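You operate a simulated robot arm through the tools that you are given. There is no shell and no other tool. Be economical: measure what you need, move in short steps, check, and stop when the job is done.

The job below is to be done with a simulated robot arm. You get a single attempt, and the scene is never put back.

## Task
Check the silver plate on the bright light box: thin into SECONDS, even onto the stack of ten.
Fine: turn the knob to BRIGHT and switch the look light off at the end; the other plates stay.

Only the result counts: the job must be done as asked and must still hold three seconds after the hand-in. Knocking over, shifting, dropping, spilling or breaking anything else fails it.

## Robot
A 6-joint arm with a two-finger gripper on a trunk, on a base that drives. Base frame: it is fixed to the floor where the robot stands at the start and does not move with it; the origin is under the middle of the robot, x ahead of it, y to its left, z up. Units: m, degrees, N and s.
With the tool pointing down near the work surface it reaches from about 0.14 to 0.64 m from the robot's upright axis, wherever it stands. Its first joint turns from -166.0 to 166.0 degrees. Places, roughly: knob marked dim bright [0.7, -0.1, 1]; light box [0.6, -0.1, 0.9]; pane of the light box [0.5, -0.1, 0.9]; stack of ten medium plain plates (17x17x7 cm) [0.5, -0.9, 0.9]; yellow switch marked look light [0.7, 0, 0.9]. Payload 2.45 kg.
The tool frame sits at the grasp point between the pads (the TCP): z along the fingers, y along the line on which they close. The tips reach 0.026 m beyond it. The gripper opens to 0.096 m. The gripper's body begins 0.069 m behind the TCP.
Orientation is that of the tool frame in the base frame, as a unit quaternion [w, x, y, z]. With the fingers straight down and closing along the base's y, the tool's x points along the base's -x, its y along +y and its z along -z.

## Interface
- The arm moves only by the tool play_rows. Its argument "commands" is a list of rows, each a list of 7 numbers: the shift along the tool's x, y, z in m, then the turn, a rotation vector about the tool's x, y, z in degrees, then the gripper command, from -1 (fully open) to 1 (shut), values between in proportion. In form: [[x, y, z, rx, ry, rz, fingers], ...]. A call has 1 to 10 rows; each row shifts and turns the commanded pose from where the row before left it, along the tool's axes as they then stand. Rows are played at 5 a second. More than 0.05 m and 8.6 degrees between two rows, or a gripper value outside its range, and nothing of the call is played. Where a pose cannot be reached the arm comes as near as it can. A force on the tool above 40 N (or 10 N above the force at the start of the call, whichever is more), or a blocked arm, ends the call early, and 0.2 s more pass. Each finger halts on what it meets, pressing with about 26 N; the grip force reading is that of the motor and also rises with nothing between the fingers. The clock runs only during rows and for 0.2 s after the last one: add rows that do not move to give the fingers time. The reply holds the time, the measured pose of the TCP, the force on the tool along the base axes, the opening and the grip force, in the units named above and with some noise, with the torque about the TCP (base axes, N m) and any sound that the robot's microphone picked up, and new pictures: "show" is both (left out), scene, wrist or none.
- Cameras (640 x 400 px; columns grow to the right, rows downward): "scene" is now at [0.0294, 0.1321, 1.139]; the picture's right is [-0.28, -0.96, 0.00], its down [-0.38, 0.11, -0.92] and it looks along [0.88, -0.25, -0.40] (base axes); focal length 215 px, centre (320, 200). "wrist" rides on the gripper at [0.082, 0.003, -0.098] in the tool frame; the picture's right is [-0.04, 1.00, 0.00], its down [-0.73, -0.03, -0.68] and it looks along [-0.68, -0.03, 0.73] (tool axes); focal length 256 px, centre (320, 200). There is no depth. A picture from a camera that has moved, and an enlarged one, comes with that camera's place and axes in the base frame and with its lens.
- raise_lower(by): slides the trunk up (or, below 0, down) by that many m; the arm and the scene camera ride with it, the base frame stays. It gives what a move gives, with no picture.
- base_move(legs): drives the robot by 1 to 6 legs, each [ahead, turn to the left] in m and degrees, along the robot's own axes; the way and the turn of a leg run together, so that a leg with both is an arc; at most 1.5 m and 180 degrees a leg. The arm and the cameras ride along, it lands a little off, and it stops where it bumps. It gives what a move gives, and a new picture of the scene camera.
- head_to(pan, tilt): turns the head with the scene camera to pan (to the left, within 155 degrees either way) and tilt (down, from -29 to 69), counted from straight ahead of the robot. It gives what a move gives, and a new picture of the scene camera.
- zoom(camera, box): a new picture of the part [left, top, right, bottom] of that camera's present view, enlarged. It takes no simulated time.
- job_done(): hands the job in; it is judged then, once.

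Work in short steps. Places have to be worked out from the pictures, the camera data and where the tool is seen: move nearer, look again, correct. Check each grasp and each placing, and mend what went wrong. You have 120 turns and 260 pictures in all, those below and enlarged ones among them. Open the gripper and draw the arm clear of the work before you hand the job in, unless the task says otherwise; then end with one line.

The tools are called after "Call:" by a JSON object that holds its "api" and its "payload". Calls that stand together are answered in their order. play_rows: Moves the arm, as the interface text tells. Its arguments: {"type":"object","properties":{"commands":{"type":"array","items":{"type":"array","items":{"type":"number"}}},"show":{"type":"string","enum":["both","scene","wrist","none"]}},"required":["commands"]} The other tools are called the same way: raise_lower (by) slides the trunk up or down; base_move (legs) drives the base; head_to (pan, tilt) turns the head that bears the scene camera; zoom (camera, box) takes an enlarged picture of a part of a camera's view; job_done () hands the job in.

At the start:

```text
t: 0.0
tool_pos: [0.4382, -0.0975, 1.0]
tcp_rot: [0.0, -0.001, 1.0, 0.0]
wrist_force: [-0.3, -0.5, 0.3]
torque: [0.0, -0.01, 0.01]
gripper_width: 0.0959
finger_force: 0.0
trunk travel left (down, up): [-0.15, 0.0]
robot x, y, heading: [0.0021, -0.0024, 0.1]
head pan, tilt: [-16.1, 23.4]
```

scene: 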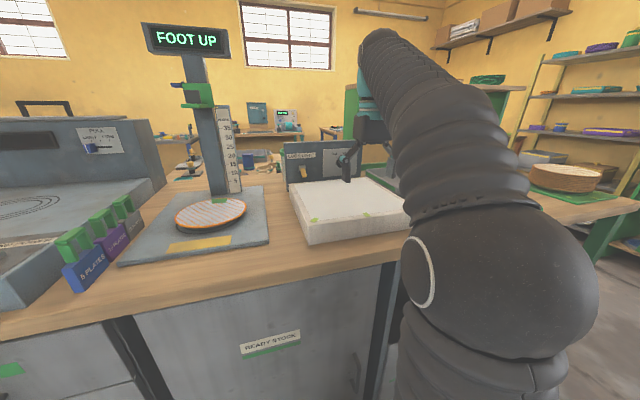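
wrist: 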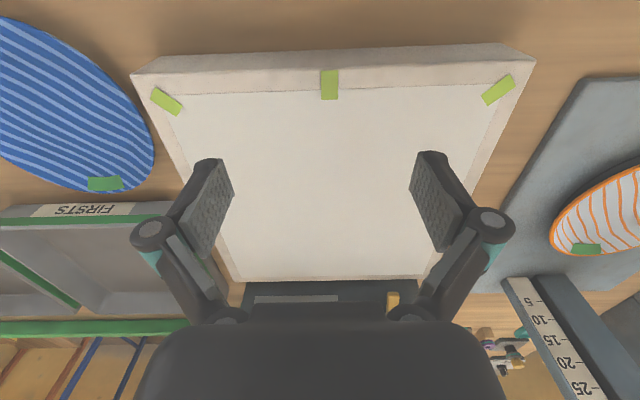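

The view shows the light box, a gauge stand with an orange plate, a blue plate, and a FIRSTS tray. I need to find the silver plate, SECONDS and the stack, so I'll turn the head.

Call:
{"api": "head_to", "payload": {"pan": -60, "tilt": 30}}

Call:
{"api": "head_to", "payload": {"pan": 50, "tilt": 30}}

Call:
{"api": "head_to", "payload": {"pan": 5, "tilt": 30}}

```text
t: 1.1
tool_pos: [0.439, -0.0991, 0.9986]
tcp_rot: [0.0, 0.0, 1.0, 0.0]
wrist_force: [-0.9, 0.4, -0.2]
torque: [0.02, -0.02, 0.0]
gripper_width: 0.096
finger_force: 0.1
trunk travel left (down, up): [-0.15, 0.0]
robot x, y, heading: [-0.0013, -0.0004, -0.0]
head pan, tilt: [-60.0, 30.0]
camera scene: at [-0.0142, 0.0794, 1.1285], right [-0.87, -0.5, 0.0], down [-0.25, 0.43, -0.87], along [0.43, -0.75, -0.5], focal length 215 px, centre (320, 200)
```

scene: 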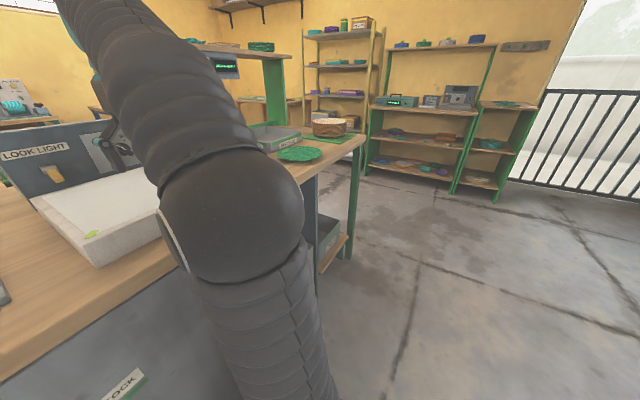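

```text
t: 3.0
tool_pos: [0.4382, -0.0989, 0.9988]
tcp_rot: [0.001, 0.001, 1.0, 0.0]
wrist_force: [0.5, -0.4, -0.3]
torque: [0.0, 0.01, 0.02]
gripper_width: 0.0959
finger_force: 0.1
trunk travel left (down, up): [-0.15, 0.0]
robot x, y, heading: [0.0009, 0.0009, -0.1]
head pan, tilt: [50.0, 30.0]
camera scene: at [-0.0013, 0.227, 1.1285], right [0.77, -0.64, 0.0], down [-0.32, -0.38, -0.87], along [0.56, 0.66, -0.5], focal length 215 px, centre (320, 200)
```

scene: 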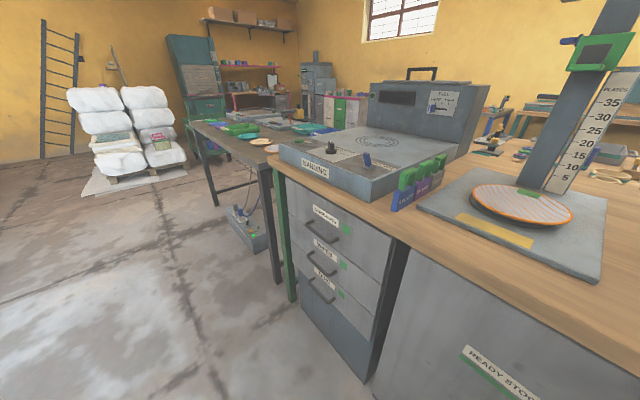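

```text
t: 4.1
tool_pos: [0.4388, -0.0993, 0.9994]
tcp_rot: [0.0, 0.0, 1.0, 0.0]
wrist_force: [-0.4, 0.5, -0.4]
torque: [0.04, -0.02, -0.02]
gripper_width: 0.096
finger_force: 0.0
trunk travel left (down, up): [-0.15, 0.0]
robot x, y, heading: [0.001, 0.0019, -0.2]
head pan, tilt: [5.0, 30.0]
camera scene: at [0.0306, 0.1657, 1.1285], right [0.09, -1.0, 0.0], down [-0.5, -0.04, -0.87], along [0.86, 0.08, -0.5], focal length 215 px, centre (320, 200)
```

scene: 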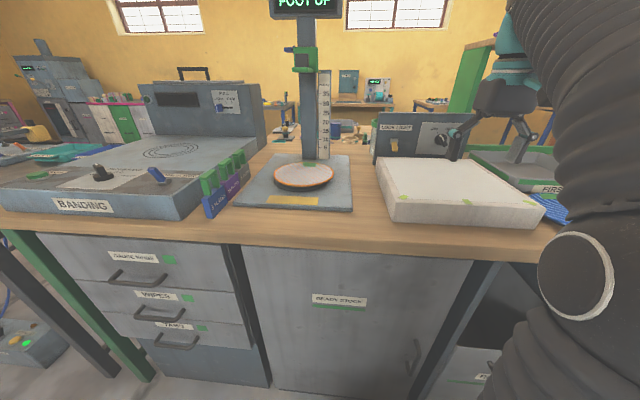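

No silver plate seen yet; the arm hides a part of the bench. I'll swing the arm up/aside by looking at a bigger pan and zoom at the right bench.

Call:
{"api": "play_rows", "payload": {"commands": [[0, 0.05, -0.04, 0, 0, 0, -1], [0, 0.05, -0.02, 0, 0, 0, -1], [0, 0.05, 0, 0, 0, 0, -1], [0, 0.05, 0, 0, 0, 0, -1], [0, 0.05, 0, 0, 0, 0, -1], [0, 0.05, 0, 0, 0, 0, -1]], "show": "wrist"}}

Call:
{"api": "head_to", "payload": {"pan": -45, "tilt": 30}}

```text
refused: row 1 steps farther than a row can; nothing moved
```

```text
t: 5.3
tool_pos: [0.4393, -0.0988, 0.9998]
tcp_rot: [0.0, 0.0, 1.0, 0.0]
wrist_force: [-0.7, 0.1, 0.2]
torque: [0.02, 0.02, 0.01]
gripper_width: 0.0961
finger_force: 0.0
trunk travel left (down, up): [-0.15, 0.0]
robot x, y, heading: [-0.0018, -0.0012, 0.4]
head pan, tilt: [-45.0, 30.0]
camera scene: at [0.0046, 0.0938, 1.1285], right [-0.71, -0.71, 0.0], down [-0.35, 0.35, -0.87], along [0.61, -0.61, -0.5], focal length 215 px, centre (320, 200)
```

scene: 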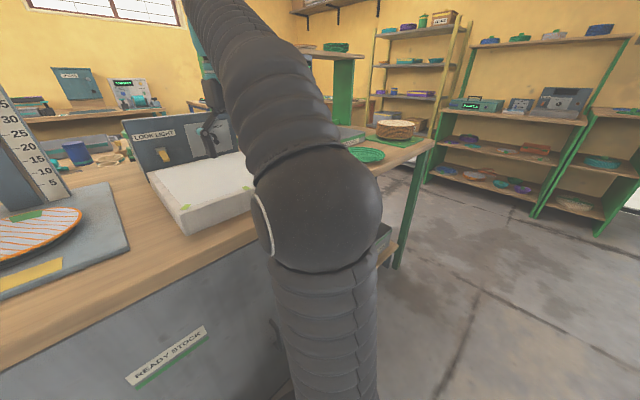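

The arm still blocks the right part; I'll lift it and pull it back a bit and to the left, clear of the gauge post.

Call:
{"api": "play_rows", "payload": {"commands": [[0.02, 0, -0.04, 0, 0, 0, -1], [0.02, 0, -0.04, 0, 0, 0, -1], [0.04, 0.02, 0, 0, 0, 0, -1], [0.04, 0.02, 0, 0, 0, 0, -1], [0, 0.045, 0, 0, 0, 0, -1], [0, 0.045, 0, 0, 0, 0, -1], [0, 0.045, 0, 0, 0, 0, -1], [0, 0.045, 0, 0, 0, 0, -1], [0, 0.045, 0, 0, 0, 0, -1]], "show": "both"}}

```text
t: 7.3
tool_pos: [0.32, 0.1662, 1.0057]
tcp_rot: [0.001, 0.001, 1.0, 0.0]
wrist_force: [0.3, -1.1, 0.3]
torque: [0.05, -0.02, 0.02]
gripper_width: 0.0958
finger_force: 0.0
out of reach, approached as far as the arm can: row 1, 2, 4
trunk travel left (down, up): [-0.15, 0.0]
robot x, y, heading: [0.0008, 0.0008, -0.1]
head pan, tilt: [-45.0, 30.0]
camera scene: at [0.0043, 0.0936, 1.1285], right [-0.71, -0.71, 0.0], down [-0.35, 0.35, -0.87], along [0.61, -0.61, -0.5], focal length 215 px, centre (320, 200)
camera wrist: at [0.2402, 0.1709, 1.1064], right [0.04, 1.0, 0.0], down [0.73, -0.03, 0.68], along [0.68, -0.03, -0.73], focal length 256 px, centre (320, 200)
```

scene: 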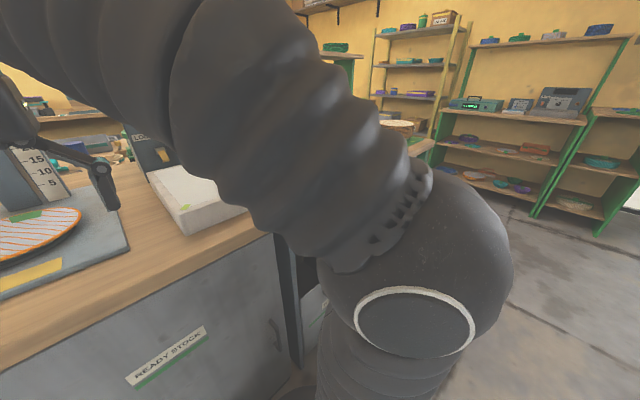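
wrist: 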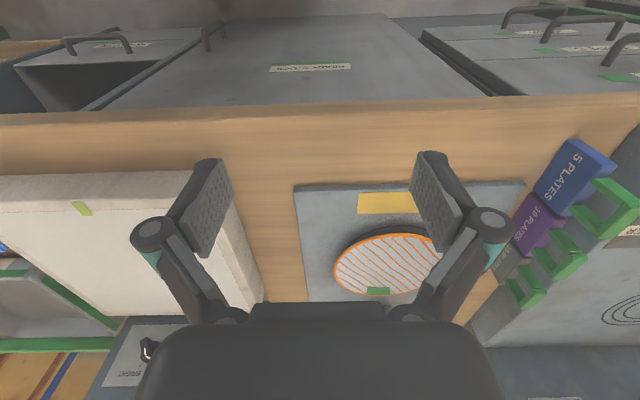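

I'll sweep the arm to the right side so the wrist camera shows the tray area, and so the scene camera frees up on the other side.

Call:
{"api": "play_rows", "payload": {"commands": [[0, -0.05, 0, 0, 0, 0, -1], [0, -0.05, 0, 0, 0, 0, -1], [0, -0.05, 0, 0, 0, 0, -1], [0, -0.05, 0, 0, 0, 0, -1], [0, -0.05, 0, 0, 0, 0, -1], [0, -0.05, 0, 0, 0, 0, -1], [0, -0.05, 0, 0, 0, 0, -1], [0, -0.05, 0, 0, 0, 0, -1], [0, -0.05, 0, 0, 0, 0, -1], [0, -0.05, 0, 0, 0, 0, -1]], "show": "none"}}

Call:
{"api": "play_rows", "payload": {"commands": [[0, -0.05, 0, 0, 0, 0, -1], [0, -0.05, 0, 0, 0, 0, -1], [0, -0.02, 0, 0, 0, 0, -1]], "show": "both"}}

```text
t: 9.5
tool_pos: [0.3212, -0.3334, 1.0016]
tcp_rot: [0.001, 0.0, 1.0, -0.002]
wrist_force: [-0.6, 1.8, 1.1]
torque: [-0.06, -0.07, -0.02]
gripper_width: 0.0959
finger_force: 0.0
trunk travel left (down, up): [-0.15, 0.0]
robot x, y, heading: [-0.0052, 0.0025, -0.0]
head pan, tilt: [-45.0, 30.0]
```

```text
t: 10.3
tool_pos: [0.3144, -0.443, 0.9712]
tcp_rot: [0.001, 0.0, 1.0, -0.002]
wrist_force: [-0.3, -0.3, 0.2]
torque: [-0.01, -0.02, -0.01]
gripper_width: 0.0961
finger_force: 0.1
out of reach, approached as far as the arm can: row 1, 2, 3
trunk travel left (down, up): [-0.15, 0.0]
robot x, y, heading: [-0.0009, 0.002, -0.1]
head pan, tilt: [-45.0, 30.0]
camera scene: at [0.0045, 0.0937, 1.1285], right [-0.71, -0.71, 0.0], down [-0.35, 0.35, -0.87], along [0.61, -0.61, -0.5], focal length 215 px, centre (320, 200)
camera wrist: at [0.2339, -0.4374, 1.0711], right [0.04, 1.0, 0.0], down [0.73, -0.03, 0.68], along [0.68, -0.03, -0.73], focal length 256 px, centre (320, 200)
```

scene: 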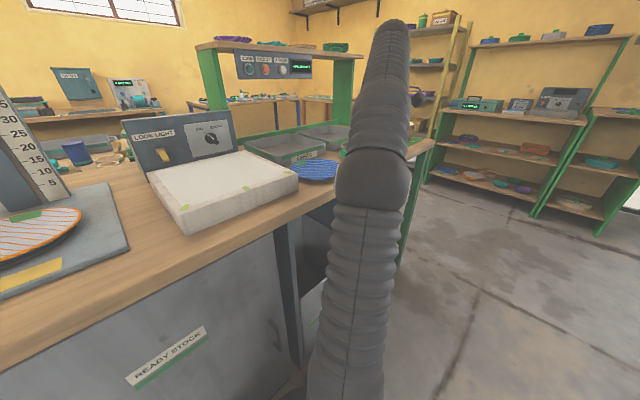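
wrist: 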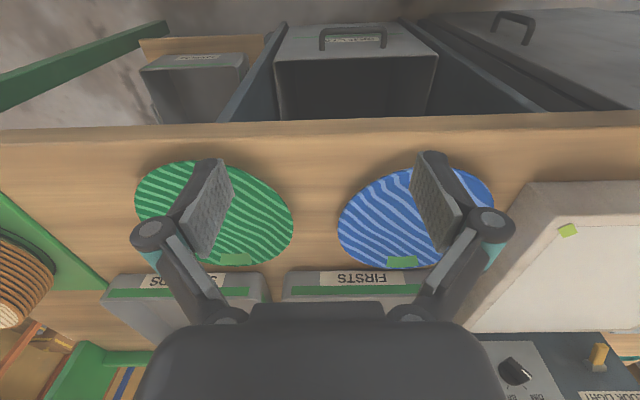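

I see blue and green woven plates, and a pale plate with orange stripes on the gauge. I'll zoom for label/colour details before deciding which is silver.

Call:
{"api": "zoom", "payload": {"camera": "wrist", "box": [100, 140, 520, 330]}}

Call:
{"api": "zoom", "payload": {"camera": "scene", "box": [360, 0, 640, 240]}}

Call:
{"api": "head_to", "payload": {"pan": 15, "tilt": 35}}

Call:
{"api": "zoom", "payload": {"camera": "scene", "box": [180, 0, 520, 240]}}

```text
1.52 times, centred on (310, 235) of wrist
camera zoom: at [0.2339, -0.4374, 1.0711], right [0.04, 1.0, 0.0], down [0.73, -0.03, 0.68], along [0.68, -0.03, -0.73], focal length 390 px, centre (335, 147)
```

zoom: 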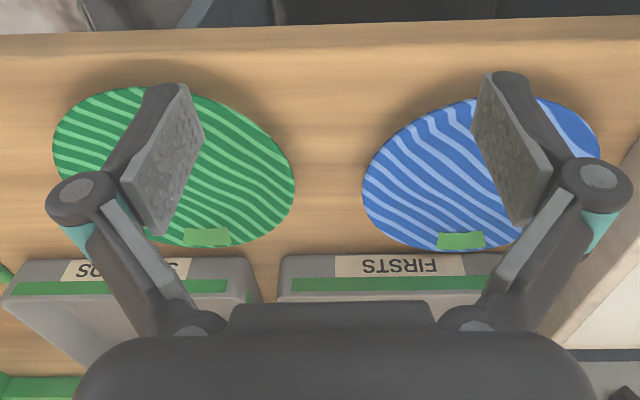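

```text
1.67 times, centred on (500, 120) of scene
camera zoom: at [0.0045, 0.0937, 1.1285], right [-0.71, -0.71, 0.0], down [-0.35, 0.35, -0.87], along [0.61, -0.61, -0.5], focal length 359 px, centre (20, 333)
```

zoom: 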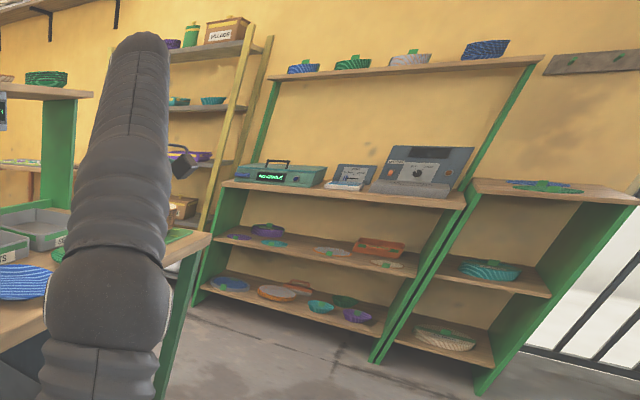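

```text
t: 11.6
tool_pos: [0.3143, -0.4423, 0.972]
tcp_rot: [0.001, 0.0, 1.0, -0.001]
wrist_force: [0.5, 0.0, 0.3]
torque: [0.02, 0.02, 0.03]
gripper_width: 0.0961
finger_force: 0.0
trunk travel left (down, up): [-0.15, 0.0]
robot x, y, heading: [-0.0009, -0.0025, 0.2]
head pan, tilt: [15.0, 35.0]
camera scene: at [0.0256, 0.1803, 1.1207], right [0.26, -0.97, 0.0], down [-0.55, -0.15, -0.82], along [0.79, 0.21, -0.57], focal length 215 px, centre (320, 200)
```

scene: 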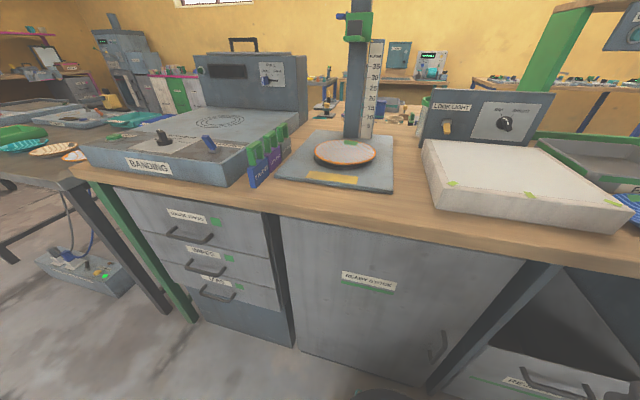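

```text
1.67 times, centred on (350, 120) of scene
camera zoom: at [0.0256, 0.1803, 1.1207], right [0.26, -0.97, 0.0], down [-0.55, -0.15, -0.82], along [0.79, 0.21, -0.57], focal length 359 px, centre (270, 333)
```

zoom: 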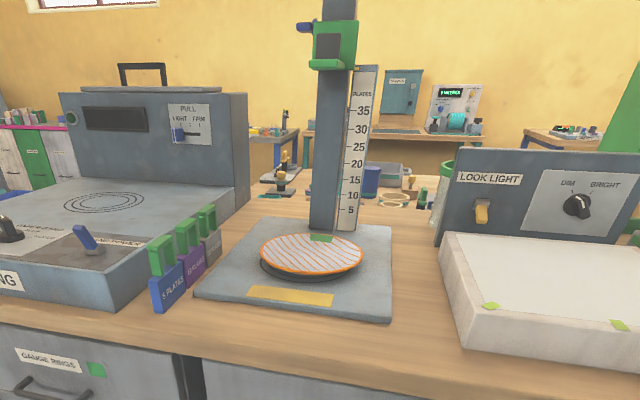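

The gauge plate is pale with orange bands; I'll zoom in closely on it and on the left table's plates.

Call:
{"api": "zoom", "payload": {"camera": "scene", "box": [300, 125, 400, 190]}}

Call:
{"api": "zoom", "payload": {"camera": "scene", "box": [0, 90, 140, 180]}}

Call:
{"api": "head_to", "payload": {"pan": 90, "tilt": 25}}

Call:
{"api": "head_to", "payload": {"pan": -110, "tilt": 20}}

```text
6.15 times, centred on (350, 158) of scene
camera zoom: at [0.0256, 0.1803, 1.1207], right [0.26, -0.97, 0.0], down [-0.55, -0.15, -0.82], along [0.79, 0.21, -0.57], focal length 1325 px, centre (135, 462)
```

zoom: 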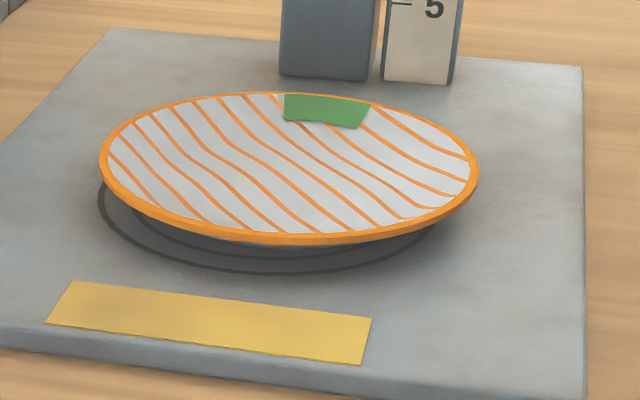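

```text
4.44 times, centred on (70, 135) of scene
camera zoom: at [0.0256, 0.1803, 1.1207], right [0.26, -0.97, 0.0], down [-0.55, -0.15, -0.82], along [0.79, 0.21, -0.57], focal length 957 px, centre (1431, 489)
```

zoom: 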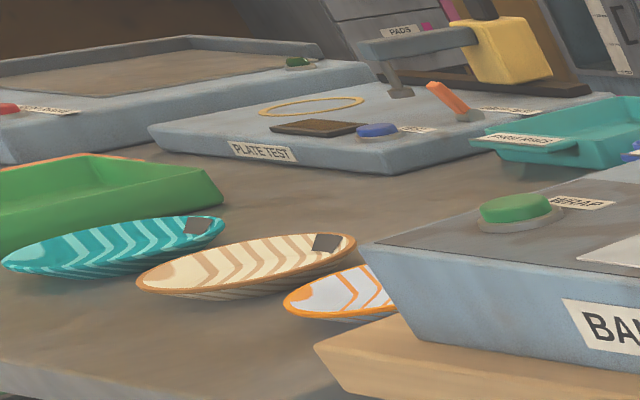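

```text
t: 13.1
tool_pos: [0.3152, -0.4418, 0.971]
tcp_rot: [0.001, 0.0, 1.0, -0.002]
wrist_force: [-0.8, -0.1, 0.7]
torque: [0.01, 0.03, 0.01]
gripper_width: 0.096
finger_force: 0.1
trunk travel left (down, up): [-0.15, 0.0]
robot x, y, heading: [0.0019, 0.0007, -0.1]
head pan, tilt: [90.0, 25.0]
camera scene: at [-0.0594, 0.2497, 1.1365], right [1.0, 0.0, 0.0], down [0.0, -0.42, -0.91], along [0.0, 0.91, -0.42], focal length 215 px, centre (320, 200)
```

scene: 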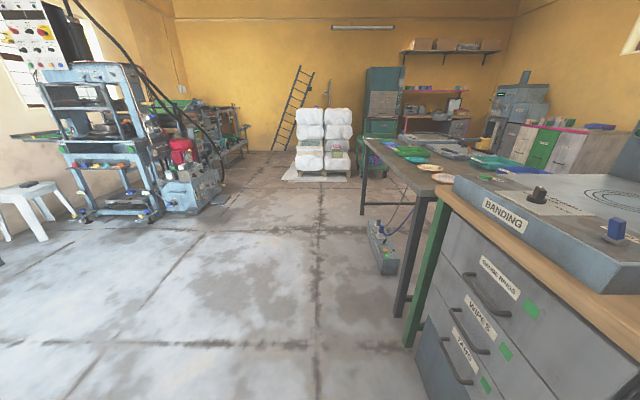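

```text
t: 16.0
tool_pos: [0.3145, -0.442, 0.9724]
tcp_rot: [0.001, 0.0, 1.0, -0.001]
wrist_force: [-0.1, 1.1, -0.3]
torque: [0.0, 0.03, -0.01]
gripper_width: 0.0957
finger_force: 0.0
trunk travel left (down, up): [-0.15, 0.0]
robot x, y, heading: [-0.0018, -0.0005, 0.0]
head pan, tilt: [-110.0, 20.0]
camera scene: at [-0.0913, 0.07, 1.1446], right [-0.94, 0.34, 0.0], down [0.12, 0.32, -0.94], along [-0.32, -0.88, -0.34], focal length 215 px, centre (320, 200)
```

scene: 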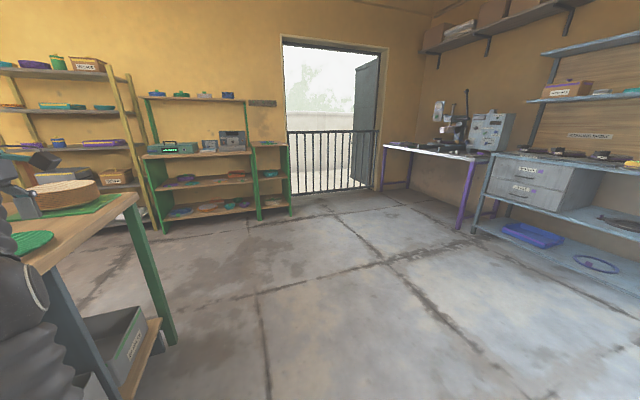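

The plate on the gauge is light grey/silver with orange banding, so it is my silver plate. Now I'll look at the panel with knob and switch closely.

Call:
{"api": "head_to", "payload": {"pan": -15, "tilt": 20}}

Call:
{"api": "zoom", "payload": {"camera": "scene", "box": [270, 100, 470, 240]}}

```text
t: 17.7
tool_pos: [0.3145, -0.4412, 0.9725]
tcp_rot: [0.001, 0.0, 1.0, -0.002]
wrist_force: [-0.2, 0.3, 0.4]
torque: [-0.02, 0.0, 0.03]
gripper_width: 0.096
finger_force: 0.1
trunk travel left (down, up): [-0.15, 0.0]
robot x, y, heading: [0.0001, 0.0016, 0.1]
head pan, tilt: [-15.0, 20.0]
camera scene: at [0.0305, 0.1334, 1.1446], right [-0.26, -0.97, 0.0], down [-0.33, 0.09, -0.94], along [0.91, -0.24, -0.34], focal length 215 px, centre (320, 200)
```

scene: 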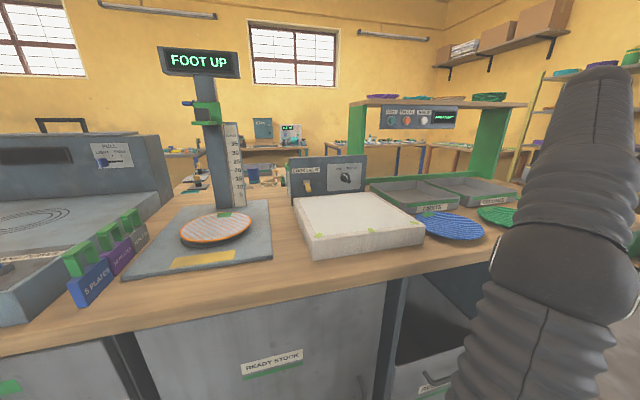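

```text
2.86 times, centred on (370, 170) of scene
camera zoom: at [0.0305, 0.1334, 1.1446], right [-0.26, -0.97, 0.0], down [-0.33, 0.09, -0.94], along [0.91, -0.24, -0.34], focal length 615 px, centre (177, 286)
```

zoom: 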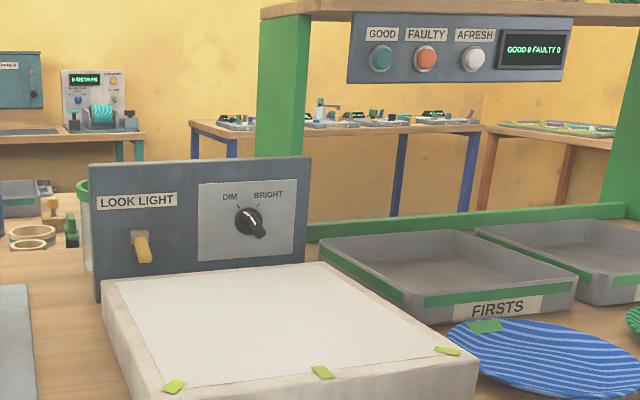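

I'll zoom harder on the knob and switch.

Call:
{"api": "zoom", "payload": {"camera": "scene", "box": [295, 153, 370, 200]}}

```text
8.51 times, centred on (332, 176) of scene
camera zoom: at [0.0305, 0.1334, 1.1446], right [-0.26, -0.97, 0.0], down [-0.33, 0.09, -0.94], along [0.91, -0.24, -0.34], focal length 1833 px, centre (214, 400)
```

zoom: 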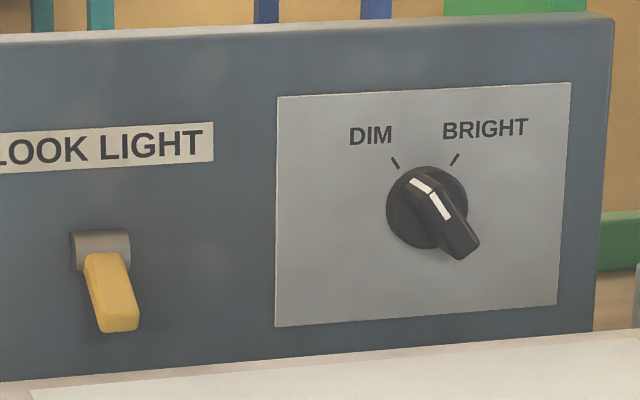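

Knob's pointer is at DIM and the toggle hangs down (off). Plan: bring the tool horizontal with the wrist camera on top, so first move to the middle while turning 180° about the tool axis.

Call:
{"api": "play_rows", "payload": {"commands": [[0, 0.05, 0, 0, 0, 0, -1], [0, 0.05, 0, 0, 0, 0, -1], [0, 0.05, 0, 0, 0, 0, -1], [0, 0.05, 0, 0, 0, 0, -1], [0, 0.05, 0, 0, 0, 0, -1], [0, 0.05, 0, 0, 0, 0, -1]], "show": "none"}}

Call:
{"api": "play_rows", "payload": {"commands": [[0, 0, 0, 0, 0, 8.5, -1], [0, 0, 0, 0, 0, 8.5, -1], [0, 0, 0, 0, 0, 8.5, -1], [0, 0, 0, 0, 0, 8.5, -1], [0, 0, 0, 0, 0, 8.5, -1], [0, 0, 0, 0, 0, 8.5, -1], [0, 0, 0, 0, 0, 8.5, -1], [0, 0, 0, 0, 0, 8.5, -1], [0, 0, 0, 0, 0, 8.5, -1], [0, 0, 0, 0, 0, 8.5, -1]], "show": "scene"}}

```text
t: 19.1
tool_pos: [0.3142, -0.1421, 0.9707]
tcp_rot: [0.0, 0.0, 1.0, 0.0]
wrist_force: [-0.6, 0.0, -1.1]
torque: [-0.01, 0.01, 0.01]
gripper_width: 0.0956
finger_force: 0.0
trunk travel left (down, up): [-0.15, 0.0]
robot x, y, heading: [-0.0017, -0.0007, -0.1]
head pan, tilt: [-15.0, 20.0]
```

```text
t: 21.3
tool_pos: [0.3134, -0.1418, 0.9729]
tcp_rot: [-0.001, 0.677, 0.736, 0.001]
wrist_force: [0.8, -0.2, 0.3]
torque: [0.0, -0.03, 0.02]
gripper_width: 0.0961
finger_force: 0.1
trunk travel left (down, up): [-0.15, 0.0]
robot x, y, heading: [0.0031, -0.0015, -0.3]
head pan, tilt: [-15.0, 20.0]
camera scene: at [0.0305, 0.1336, 1.1445], right [-0.26, -0.97, 0.0], down [-0.33, 0.09, -0.94], along [0.91, -0.24, -0.34], focal length 215 px, centre (320, 200)
```

scene: 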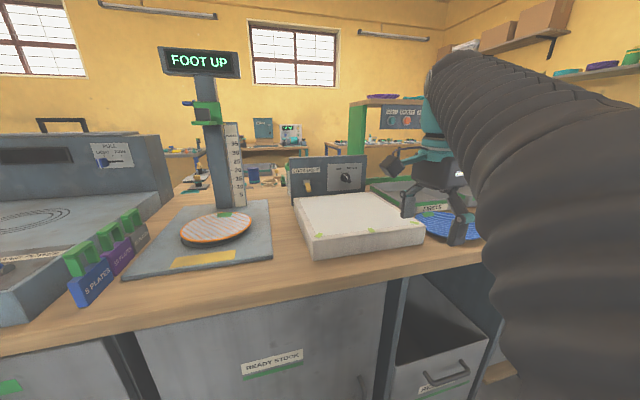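

The turn works. I continue to 180°, then tilt the tool forward.

Call:
{"api": "play_rows", "payload": {"commands": [[0, 0, 0, 0, 0, 8.6, -1], [0, 0, 0, 0, 0, 8.6, -1], [0, 0, 0, 0, 0, 8.6, -1], [0, 0, 0, 0, 0, 8.6, -1], [0, 0, 0, 0, 0, 8.6, -1], [0, 0, 0, 0, 0, 8.6, -1], [0, 0, 0, 0, 0, 8.6, -1], [0, 0, 0, 0, 0, 8.6, -1], [0, 0, 0, 0, 0, 8.6, -1], [0, 0, 0, 0, 0, 8.6, -1]], "show": "none"}}

Call:
{"api": "play_rows", "payload": {"commands": [[0, 0, 0, 0, 0, 8.6, -1], [0.01, 0, 0, 0, 8.5, 0, -1], [0.01, 0, 0, 0, 8.5, 0, -1], [0.01, 0, 0, 0, 8.5, 0, -1]], "show": "both"}}

```text
t: 23.5
tool_pos: [0.3131, -0.1422, 0.9725]
tcp_rot: [0.0, 0.997, 0.077, 0.0]
wrist_force: [0.0, -0.4, -0.5]
torque: [-0.02, 0.0, -0.01]
gripper_width: 0.0962
finger_force: 0.0
trunk travel left (down, up): [-0.15, 0.0]
robot x, y, heading: [-0.0009, -0.001, -0.1]
head pan, tilt: [-15.0, 20.0]
```

```text
t: 24.5
tool_pos: [0.3456, -0.1426, 0.9721]
tcp_rot: [-0.004, 0.976, 0.003, 0.218]
wrist_force: [0.1, 0.3, -0.3]
torque: [-0.01, 0.0, 0.0]
gripper_width: 0.0957
finger_force: 0.1
trunk travel left (down, up): [-0.15, 0.0]
robot x, y, heading: [0.0001, -0.0006, -0.0]
head pan, tilt: [-15.0, 20.0]
camera scene: at [0.0305, 0.1337, 1.1445], right [-0.26, -0.97, 0.0], down [-0.33, 0.09, -0.94], along [0.91, -0.24, -0.34], focal length 215 px, centre (320, 200)
camera wrist: at [0.3793, -0.1447, 1.098], right [-0.03, -1.0, -0.02], down [-0.95, 0.02, 0.3], along [-0.3, 0.03, -0.95], focal length 256 px, centre (320, 200)
```

scene: 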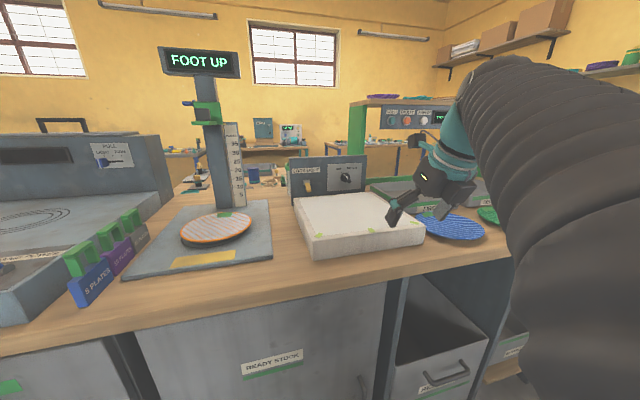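
wrist: 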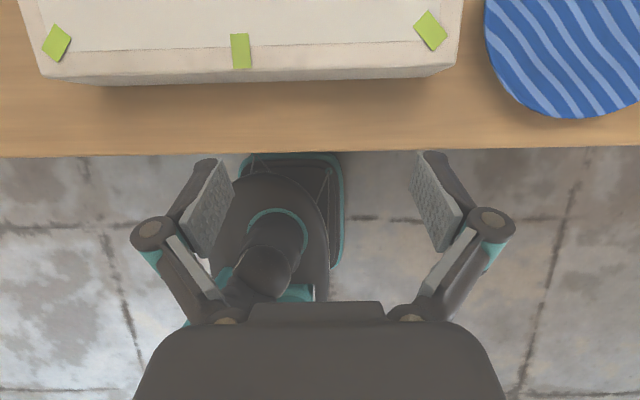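

Tilt direction is right and the camera is on top. I go on to horizontal while moving forward above the pane.

Call:
{"api": "play_rows", "payload": {"commands": [[0.0193, 0, 0.0059, 0, 8.5, 0, -1], [0.0183, 0, 0.0087, 0, 8.5, 0, -1], [0.0168, 0, 0.0113, 0, 8.5, 0, -1], [0.0149, 0, 0.0137, 0, 8.5, 0, -1], [0.0127, 0, 0.0157, 0, 8.5, 0, -1], [0.0103, 0, 0.0174, 0, 8.5, 0, -1], [0.0076, 0, 0.0187, 0, 8.5, 0, -1], [0.01, 0, 0.0197, 0, 5, 0, -1]], "show": "both"}}

```text
t: 26.3
tool_pos: [0.5048, -0.1244, 1.009]
tcp_rot: [-0.01, 0.703, 0.015, 0.711]
wrist_force: [0.6, -0.4, -0.4]
torque: [-0.01, 0.01, 0.0]
gripper_width: 0.096
finger_force: 0.2
trunk travel left (down, up): [-0.15, 0.0]
robot x, y, heading: [0.0, -0.0007, 0.2]
head pan, tilt: [-15.0, 20.0]
camera scene: at [0.0304, 0.1337, 1.1445], right [-0.26, -0.97, 0.0], down [-0.33, 0.09, -0.94], along [0.91, -0.24, -0.34], focal length 215 px, centre (320, 200)
camera wrist: at [0.4072, -0.1292, 1.0917], right [0.04, -1.0, -0.03], down [-0.67, 0.0, -0.74], along [0.74, 0.05, -0.67], focal length 256 px, centre (320, 200)
```

scene: 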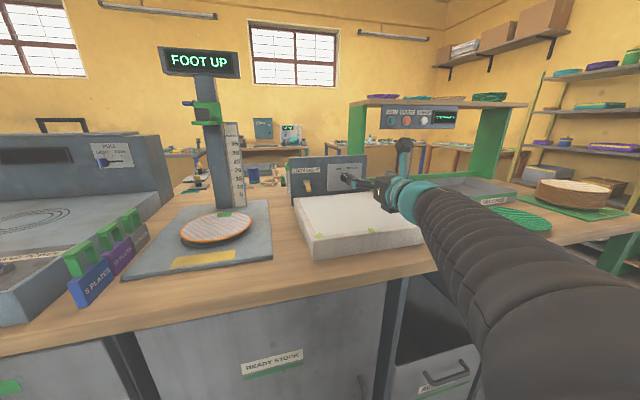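
wrist: 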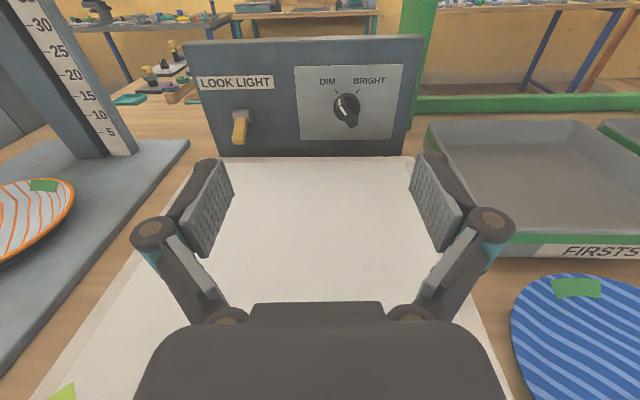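

The view is clear: I judge the knob wing centre near (0.70, -0.144, 0.963), with pointer at about -30°. I roll the tool to the pointer, half-close, and approach to x≈0.62 for a closer look.

Call:
{"api": "play_rows", "payload": {"commands": [[0, 0, 0, -2, 0, 0, -0.2], [-0.01, 0.01, 0.03, 0, 0, 0, 0], [-0.01, 0.01, 0.03, 0, 0, 0, 0], [-0.014, 0, 0.03, 0, 0, 0, 0], [0, 0, 0.02, 0, 0, -7.5, 0], [0, 0, 0, 0, 0, -7.5, 0], [0, 0, 0, 0, 0, -7.5, 0], [0, 0, 0, 0, 0, -7.5, 0], [0, 0, 0, 0, 0, 0, 0]], "show": "both"}}

Call:
{"api": "zoom", "payload": {"camera": "wrist", "box": [220, 40, 480, 220]}}

```text
t: 28.3
tool_pos: [0.6124, -0.1652, 0.9715]
tcp_rot: [0.193, 0.685, 0.175, 0.68]
wrist_force: [-0.7, -0.8, 0.1]
torque: [0.01, -0.04, -0.04]
gripper_width: 0.0481
finger_force: 0.0
trunk travel left (down, up): [-0.15, 0.0]
robot x, y, heading: [-0.0001, 0.0005, 0.1]
head pan, tilt: [-15.0, 20.0]
camera scene: at [0.0305, 0.1336, 1.1445], right [-0.26, -0.97, 0.0], down [-0.33, 0.09, -0.94], along [0.91, -0.24, -0.34], focal length 215 px, centre (320, 200)
camera wrist: at [0.5169, -0.1214, 1.0448], right [-0.02, -0.88, 0.47], down [-0.69, -0.32, -0.65], along [0.72, -0.34, -0.6], focal length 256 px, centre (320, 200)
```

scene: 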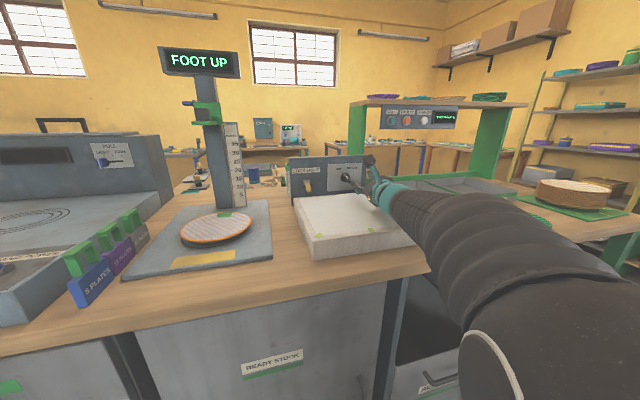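
wrist: 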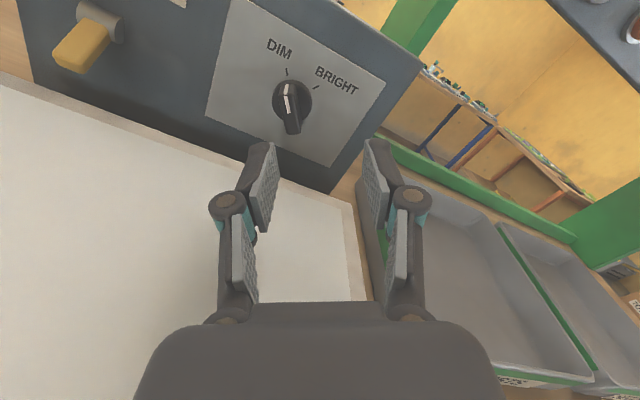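

```text
2.22 times, centred on (350, 130) of wrist
camera zoom: at [0.5169, -0.1214, 1.0448], right [-0.02, -0.88, 0.47], down [-0.69, -0.32, -0.65], along [0.72, -0.34, -0.6], focal length 569 px, centre (253, 356)
```

zoom: 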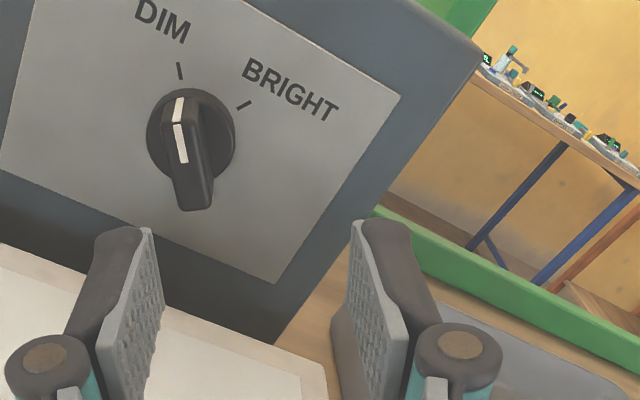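

Bar is 2 cm to the left of the finger centre line in tool y. I correct that and the small yaw, and go forward part way.

Call:
{"api": "play_rows", "payload": {"commands": [[0, -0.021, 0, 1.3, 0.75, 0, 0], [0, 0, 0.02, 0, 0, 0, 0], [0, 0, 0.02, 0, 0, 0, 0], [0, 0, 0, 0, 0, 0, 0]], "show": "wrist"}}

Call:
{"api": "zoom", "payload": {"camera": "wrist", "box": [220, 80, 420, 220]}}

```text
t: 29.3
tool_pos: [0.6527, -0.1452, 0.9609]
tcp_rot: [0.183, 0.683, 0.182, 0.683]
wrist_force: [0.0, 0.1, -0.8]
torque: [0.0, 0.05, 0.03]
gripper_width: 0.048
finger_force: 0.0
trunk travel left (down, up): [-0.15, 0.0]
robot x, y, heading: [0.0013, 0.0004, -0.1]
head pan, tilt: [-15.0, 20.0]
camera wrist: at [0.5562, -0.1054, 1.0343], right [0.0, -0.89, 0.46], down [-0.68, -0.34, -0.65], along [0.73, -0.32, -0.6], focal length 256 px, centre (320, 200)
```

wrist: 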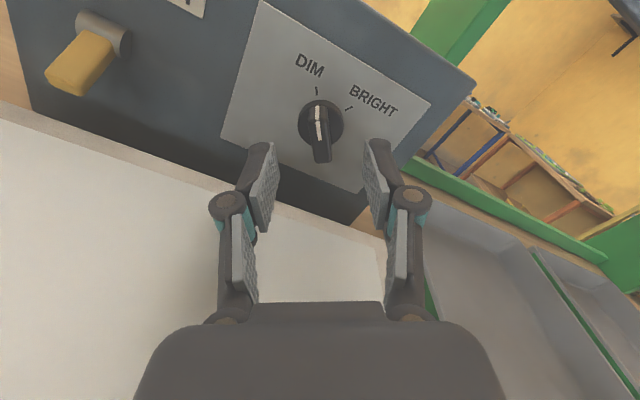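

```text
2.86 times, centred on (320, 150) of wrist
camera zoom: at [0.5562, -0.1054, 1.0343], right [0.0, -0.89, 0.46], down [-0.68, -0.34, -0.65], along [0.73, -0.32, -0.6], focal length 731 px, centre (320, 343)
```

zoom: 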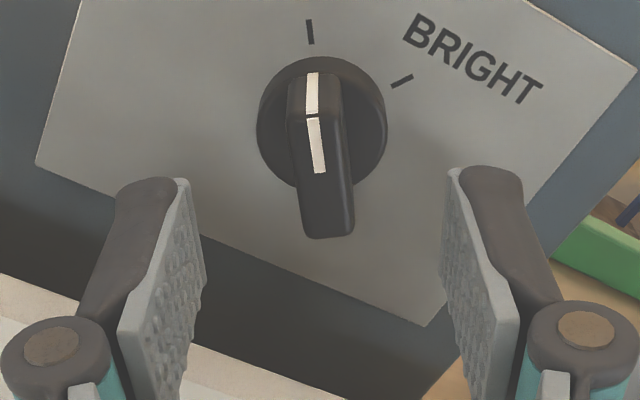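

Well aligned; panel face at x≈0.73. I go 0.038 further and close on the bar.

Call:
{"api": "play_rows", "payload": {"commands": [[0, 0, 0.02, 0, 0, 0, 0], [0, 0, 0.018, 0, 0, 0, 0], [0, 0, 0, 0, 0, 0, 0.6], [0, 0, 0, 0, 0, 0, 1], [0, 0, 0, 0, 0, 0, 1]], "show": "wrist"}}

```text
t: 30.5
tool_pos: [0.6912, -0.1443, 0.9613]
tcp_rot: [0.184, 0.683, 0.182, 0.683]
wrist_force: [3.5, -1.2, 2.1]
torque: [-0.01, 0.29, -0.24]
gripper_width: 0.0129
finger_force: 40.2
trunk travel left (down, up): [-0.15, 0.0]
robot x, y, heading: [0.0007, 0.0022, -0.0]
head pan, tilt: [-15.0, 20.0]
camera wrist: at [0.5948, -0.1053, 1.0349], right [0.0, -0.89, 0.46], down [-0.68, -0.34, -0.65], along [0.73, -0.32, -0.6], focal length 256 px, centre (320, 200)
```

wrist: 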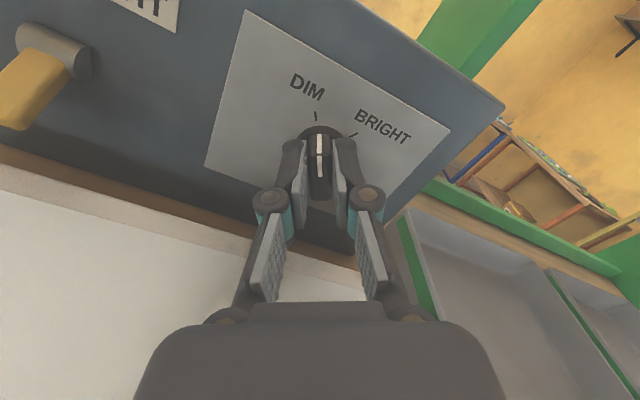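

The bar is gripped (0.0129 m). I turn +60° clockwise (about +tool z) in small steps.

Call:
{"api": "play_rows", "payload": {"commands": [[0, 0, 0, 0, 0, 7.5, 1], [0, 0, 0, 0, 0, 7.5, 1], [0, 0, 0, 0, 0, 7.5, 1], [0, 0, 0, 0, 0, 7.5, 1], [0, 0, 0, 0, 0, 7.5, 1], [0, 0, 0, 0, 0, 7.5, 1], [0, 0, 0, 0, 0, 7.5, 1], [0, 0, 0, 0, 0, 7.5, 1], [0, 0, 0, 0, 0, 0, 1]], "show": "wrist"}}

```text
t: 31.9
tool_pos: [0.6918, -0.1495, 0.9626]
tcp_rot: [-0.083, 0.701, -0.091, 0.702]
wrist_force: [6.2, -12.4, 3.8]
torque: [-0.07, 0.36, -0.26]
gripper_width: 0.0129
finger_force: 39.5
trunk travel left (down, up): [-0.15, 0.0]
robot x, y, heading: [-0.0007, 0.0013, -0.3]
head pan, tilt: [-15.0, 20.0]
stopped in row 7: the force on the tool passed its limit at 42 N (the readings are from after the stop); the commanded pose is now the measured one
camera wrist: at [0.5944, -0.1705, 1.0415], right [-0.01, -0.96, -0.28], down [-0.68, 0.21, -0.7], along [0.74, 0.18, -0.65], focal length 256 px, centre (320, 200)
```

wrist: 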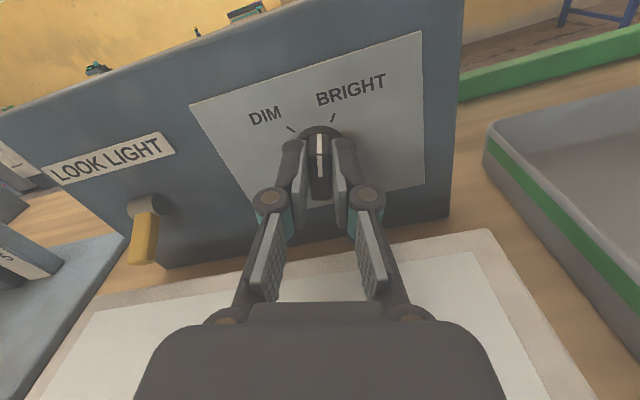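

Knob is about 45° round with lateral force building; I release, let the fingers recentre, regrip and turn the rest.

Call:
{"api": "play_rows", "payload": {"commands": [[0, 0, 0, 0, 0, 0, 0.4], [0, 0, 0, 0, 0, 0, 0.4], [0, 0, 0, 0, 0, 0, 0.4]], "show": "wrist"}}

Call:
{"api": "zoom", "payload": {"camera": "wrist", "box": [220, 80, 420, 220]}}

```text
t: 32.7
tool_pos: [0.6919, -0.1481, 0.9625]
tcp_rot: [-0.084, 0.701, -0.088, 0.702]
wrist_force: [-0.1, 0.3, 0.5]
torque: [-0.01, 0.02, -0.03]
gripper_width: 0.0289
finger_force: 0.2
trunk travel left (down, up): [-0.15, 0.0]
robot x, y, heading: [0.005, 0.0028, -0.3]
head pan, tilt: [-15.0, 20.0]
camera wrist: at [0.5942, -0.1687, 1.0419], right [-0.01, -0.96, -0.28], down [-0.68, 0.21, -0.71], along [0.74, 0.19, -0.65], focal length 256 px, centre (320, 200)
```

wrist: 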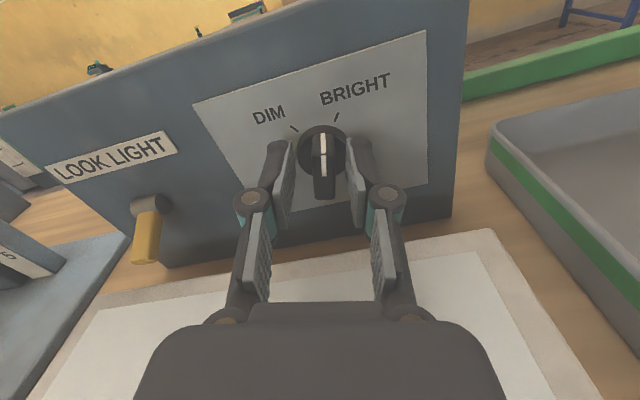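

```text
2.86 times, centred on (320, 150) of wrist
camera zoom: at [0.5942, -0.1687, 1.0419], right [-0.01, -0.96, -0.28], down [-0.68, 0.21, -0.71], along [0.74, 0.19, -0.65], focal length 731 px, centre (320, 343)
```

zoom: 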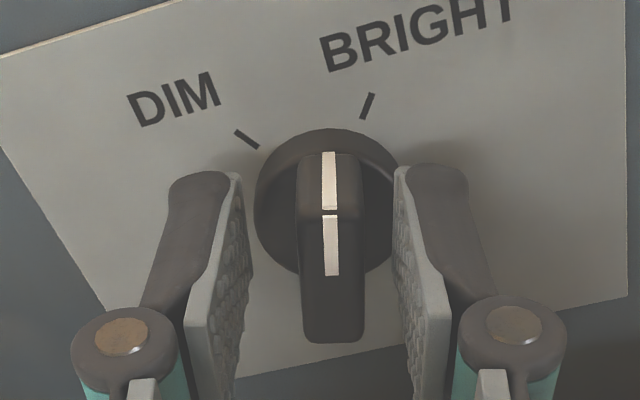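

About 20° remain. I regrip and turn 22° in smaller steps.

Call:
{"api": "play_rows", "payload": {"commands": [[0, 0.001, 0, 0, 0, 0, 0.7], [0, 0, 0, 0, 0, 0, 1], [0, 0, 0, 0, 0, 0, 1], [0, 0, 0, 0, 0, 5, 1], [0, 0, 0, 0, 0, 5, 1], [0, 0, 0, 0, 0, 5, 1], [0, 0, 0, 0, 0, 4, 1], [0, 0, 0, 0, 0, 3, 1], [0, 0, 0, 0, 0, 0, 1]], "show": "none"}}

Call:
{"api": "play_rows", "payload": {"commands": [[0, 0, 0, 0, 0, 0, 0.4], [0, 0, 0, 0, 0, 0, 0.2], [0, 0, 0, 0, 0, 0, 0.2]], "show": "wrist"}}

Call:
{"api": "zoom", "payload": {"camera": "wrist", "box": [220, 80, 420, 220]}}

```text
t: 34.7
tool_pos: [0.6904, -0.1519, 0.9617]
tcp_rot: [-0.217, 0.672, -0.222, 0.673]
wrist_force: [-10.1, -26.5, -7.9]
torque: [-1.07, 0.31, -0.54]
gripper_width: 0.013
finger_force: 39.7
trunk travel left (down, up): [-0.15, 0.0]
robot x, y, heading: [0.0018, 0.0021, -0.6]
head pan, tilt: [-15.0, 20.0]
```

```text
t: 35.5
tool_pos: [0.6908, -0.1495, 0.9629]
tcp_rot: [-0.215, 0.672, -0.221, 0.674]
wrist_force: [-0.2, 0.0, 0.2]
torque: [0.01, 0.02, -0.02]
gripper_width: 0.0381
finger_force: 0.0
trunk travel left (down, up): [-0.15, 0.0]
robot x, y, heading: [0.0029, 0.0002, 0.1]
head pan, tilt: [-15.0, 20.0]
camera wrist: at [0.5941, -0.198, 1.0274], right [0.0, -0.78, -0.62], down [-0.68, 0.46, -0.58], along [0.74, 0.42, -0.53], focal length 256 px, centre (320, 200)
```

wrist: 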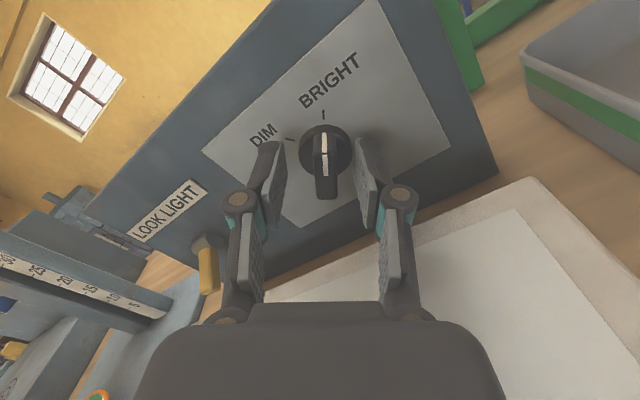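

```text
2.86 times, centred on (320, 150) of wrist
camera zoom: at [0.5941, -0.198, 1.0274], right [0.0, -0.78, -0.62], down [-0.68, 0.46, -0.58], along [0.74, 0.42, -0.53], focal length 731 px, centre (320, 343)
```

zoom: 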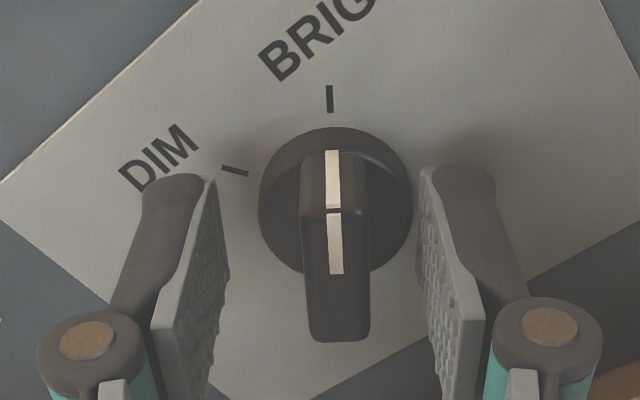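

Pointer is at BRIGHT. Now I back off, roll level and move across to look at the switch.

Call:
{"api": "play_rows", "payload": {"commands": [[0, 0, -0.03, 0, 0, 0, 0.2], [0, 0, -0.04, 0, 0, 0, 0.2], [0, 0, -0.01, 0, 0, -7.2, 0.2], [0, 0, 0, 0, 0, -7.2, 0.2], [0, 0, 0, 0, 0, -7.2, 0.2], [0, 0, 0, 0, 0, -7.2, 0.2], [0, 0, 0, 0, 0, -7.2, 0.2]], "show": "none"}}

Call:
{"api": "play_rows", "payload": {"commands": [[0.0, -0.05, 0, 0, 0, 0, 0.2], [0.0, -0.05, 0, 0, 0, 0, 0.2], [0.0, -0.05, 0, 0, 0, 0, 0.2], [0, 0, 0, 0, 0, 0, 0.2]], "show": "wrist"}}

Call:
{"api": "zoom", "payload": {"camera": "wrist", "box": [220, 40, 420, 180]}}

Call:
{"api": "zoom", "payload": {"camera": "scene", "box": [270, 140, 390, 220]}}

```text
t: 37.1
tool_pos: [0.6119, -0.1479, 0.9617]
tcp_rot: [0.004, 0.707, -0.002, 0.707]
wrist_force: [0.6, -0.2, -0.4]
torque: [0.01, -0.01, 0.0]
gripper_width: 0.0386
finger_force: 0.1
trunk travel left (down, up): [-0.15, 0.0]
robot x, y, heading: [-0.0026, 0.0005, -0.2]
head pan, tilt: [-15.0, 20.0]
```

```text
t: 38.1
tool_pos: [0.6114, -0.0208, 0.9677]
tcp_rot: [-0.003, 0.708, 0.003, 0.706]
wrist_force: [0.9, 0.7, 0.1]
torque: [-0.02, 0.02, 0.01]
gripper_width: 0.0381
finger_force: 0.0
out of reach, approached as far as the arm can: row 3
trunk travel left (down, up): [-0.15, 0.0]
robot x, y, heading: [-0.0022, 0.0015, 0.1]
head pan, tilt: [-15.0, 20.0]
camera wrist: at [0.5134, -0.0232, 1.0511], right [0.01, -1.0, -0.04], down [-0.68, 0.02, -0.73], along [0.73, 0.03, -0.68], focal length 256 px, centre (320, 200)
```

wrist: 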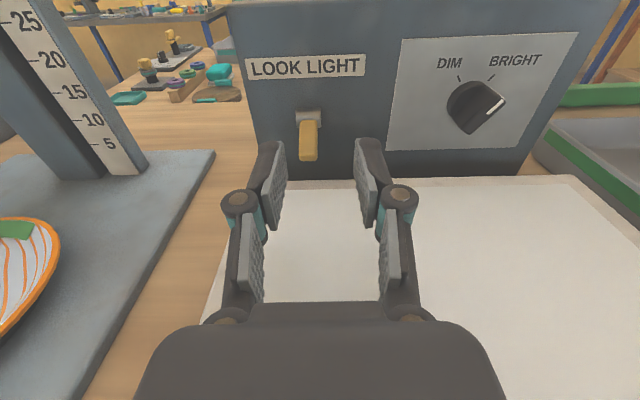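

```text
2.86 times, centred on (320, 110) of wrist
camera zoom: at [0.5134, -0.0232, 1.0511], right [0.01, -1.0, -0.04], down [-0.68, 0.02, -0.73], along [0.73, 0.03, -0.68], focal length 731 px, centre (320, 457)
```

zoom: 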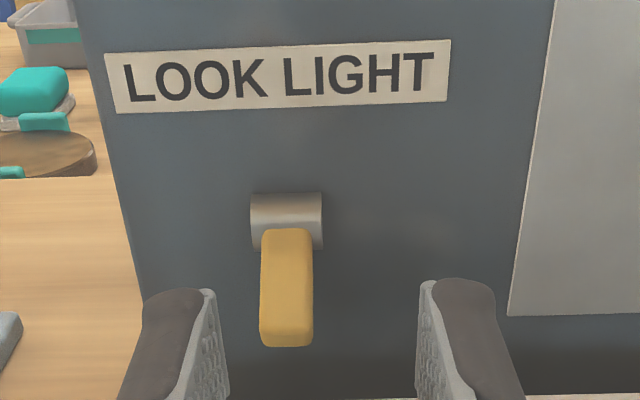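

```text
5.00 times, centred on (330, 180) of scene
camera zoom: at [0.0311, 0.1333, 1.1445], right [-0.26, -0.96, 0.0], down [-0.33, 0.09, -0.94], along [0.91, -0.25, -0.34], focal length 1077 px, centre (270, 300)
```

zoom: 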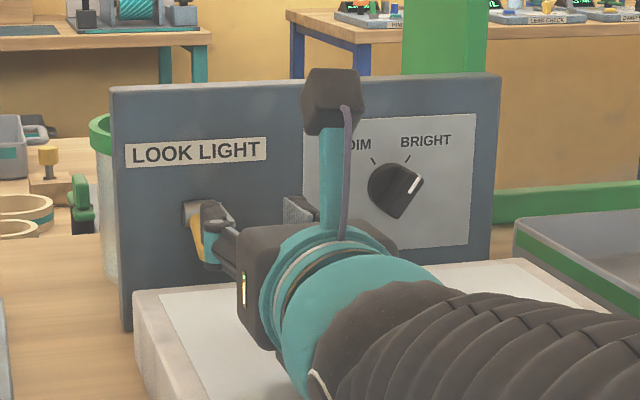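

The lever sits around y≈-0.008, pivot z≈0.959, tip down at ≈0.925. I'll nudge left to centre on it, open enough, and lower to z≈0.938.

Call:
{"api": "play_rows", "payload": {"commands": [[-0.01, -0.004, 0, 0, 0, 0, 0], [-0.01, -0.004, 0, 0, 0, 0, 0], [-0.01, -0.004, 0, 0, 0, 0, 0], [0, 0, 0, 0, 0, 0, 0]], "show": "wrist"}}

```text
t: 38.8
tool_pos: [0.607, -0.0268, 0.959]
tcp_rot: [-0.002, 0.701, 0.002, 0.713]
wrist_force: [-0.1, 1.6, 8.3]
torque: [0.12, 1.06, -0.04]
gripper_width: 0.0478
finger_force: 0.1
out of reach, approached as far as the arm can: row 1, 2, 3
trunk travel left (down, up): [-0.15, 0.0]
robot x, y, heading: [-0.0019, -0.002, 0.0]
head pan, tilt: [-15.0, 20.0]
stopped in row 3: the force on the tool passed its limit at 51 N (the readings are from after the stop); the commanded pose is now the measured one
camera wrist: at [0.5093, -0.0291, 1.0404], right [0.01, -1.0, -0.04], down [-0.67, 0.03, -0.75], along [0.75, 0.03, -0.66], focal length 256 px, centre (320, 200)
```

wrist: 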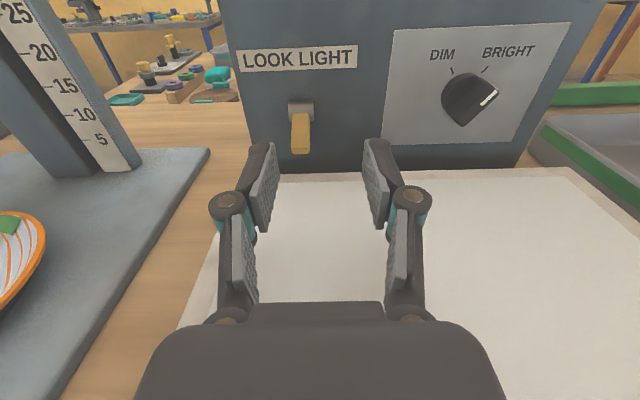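

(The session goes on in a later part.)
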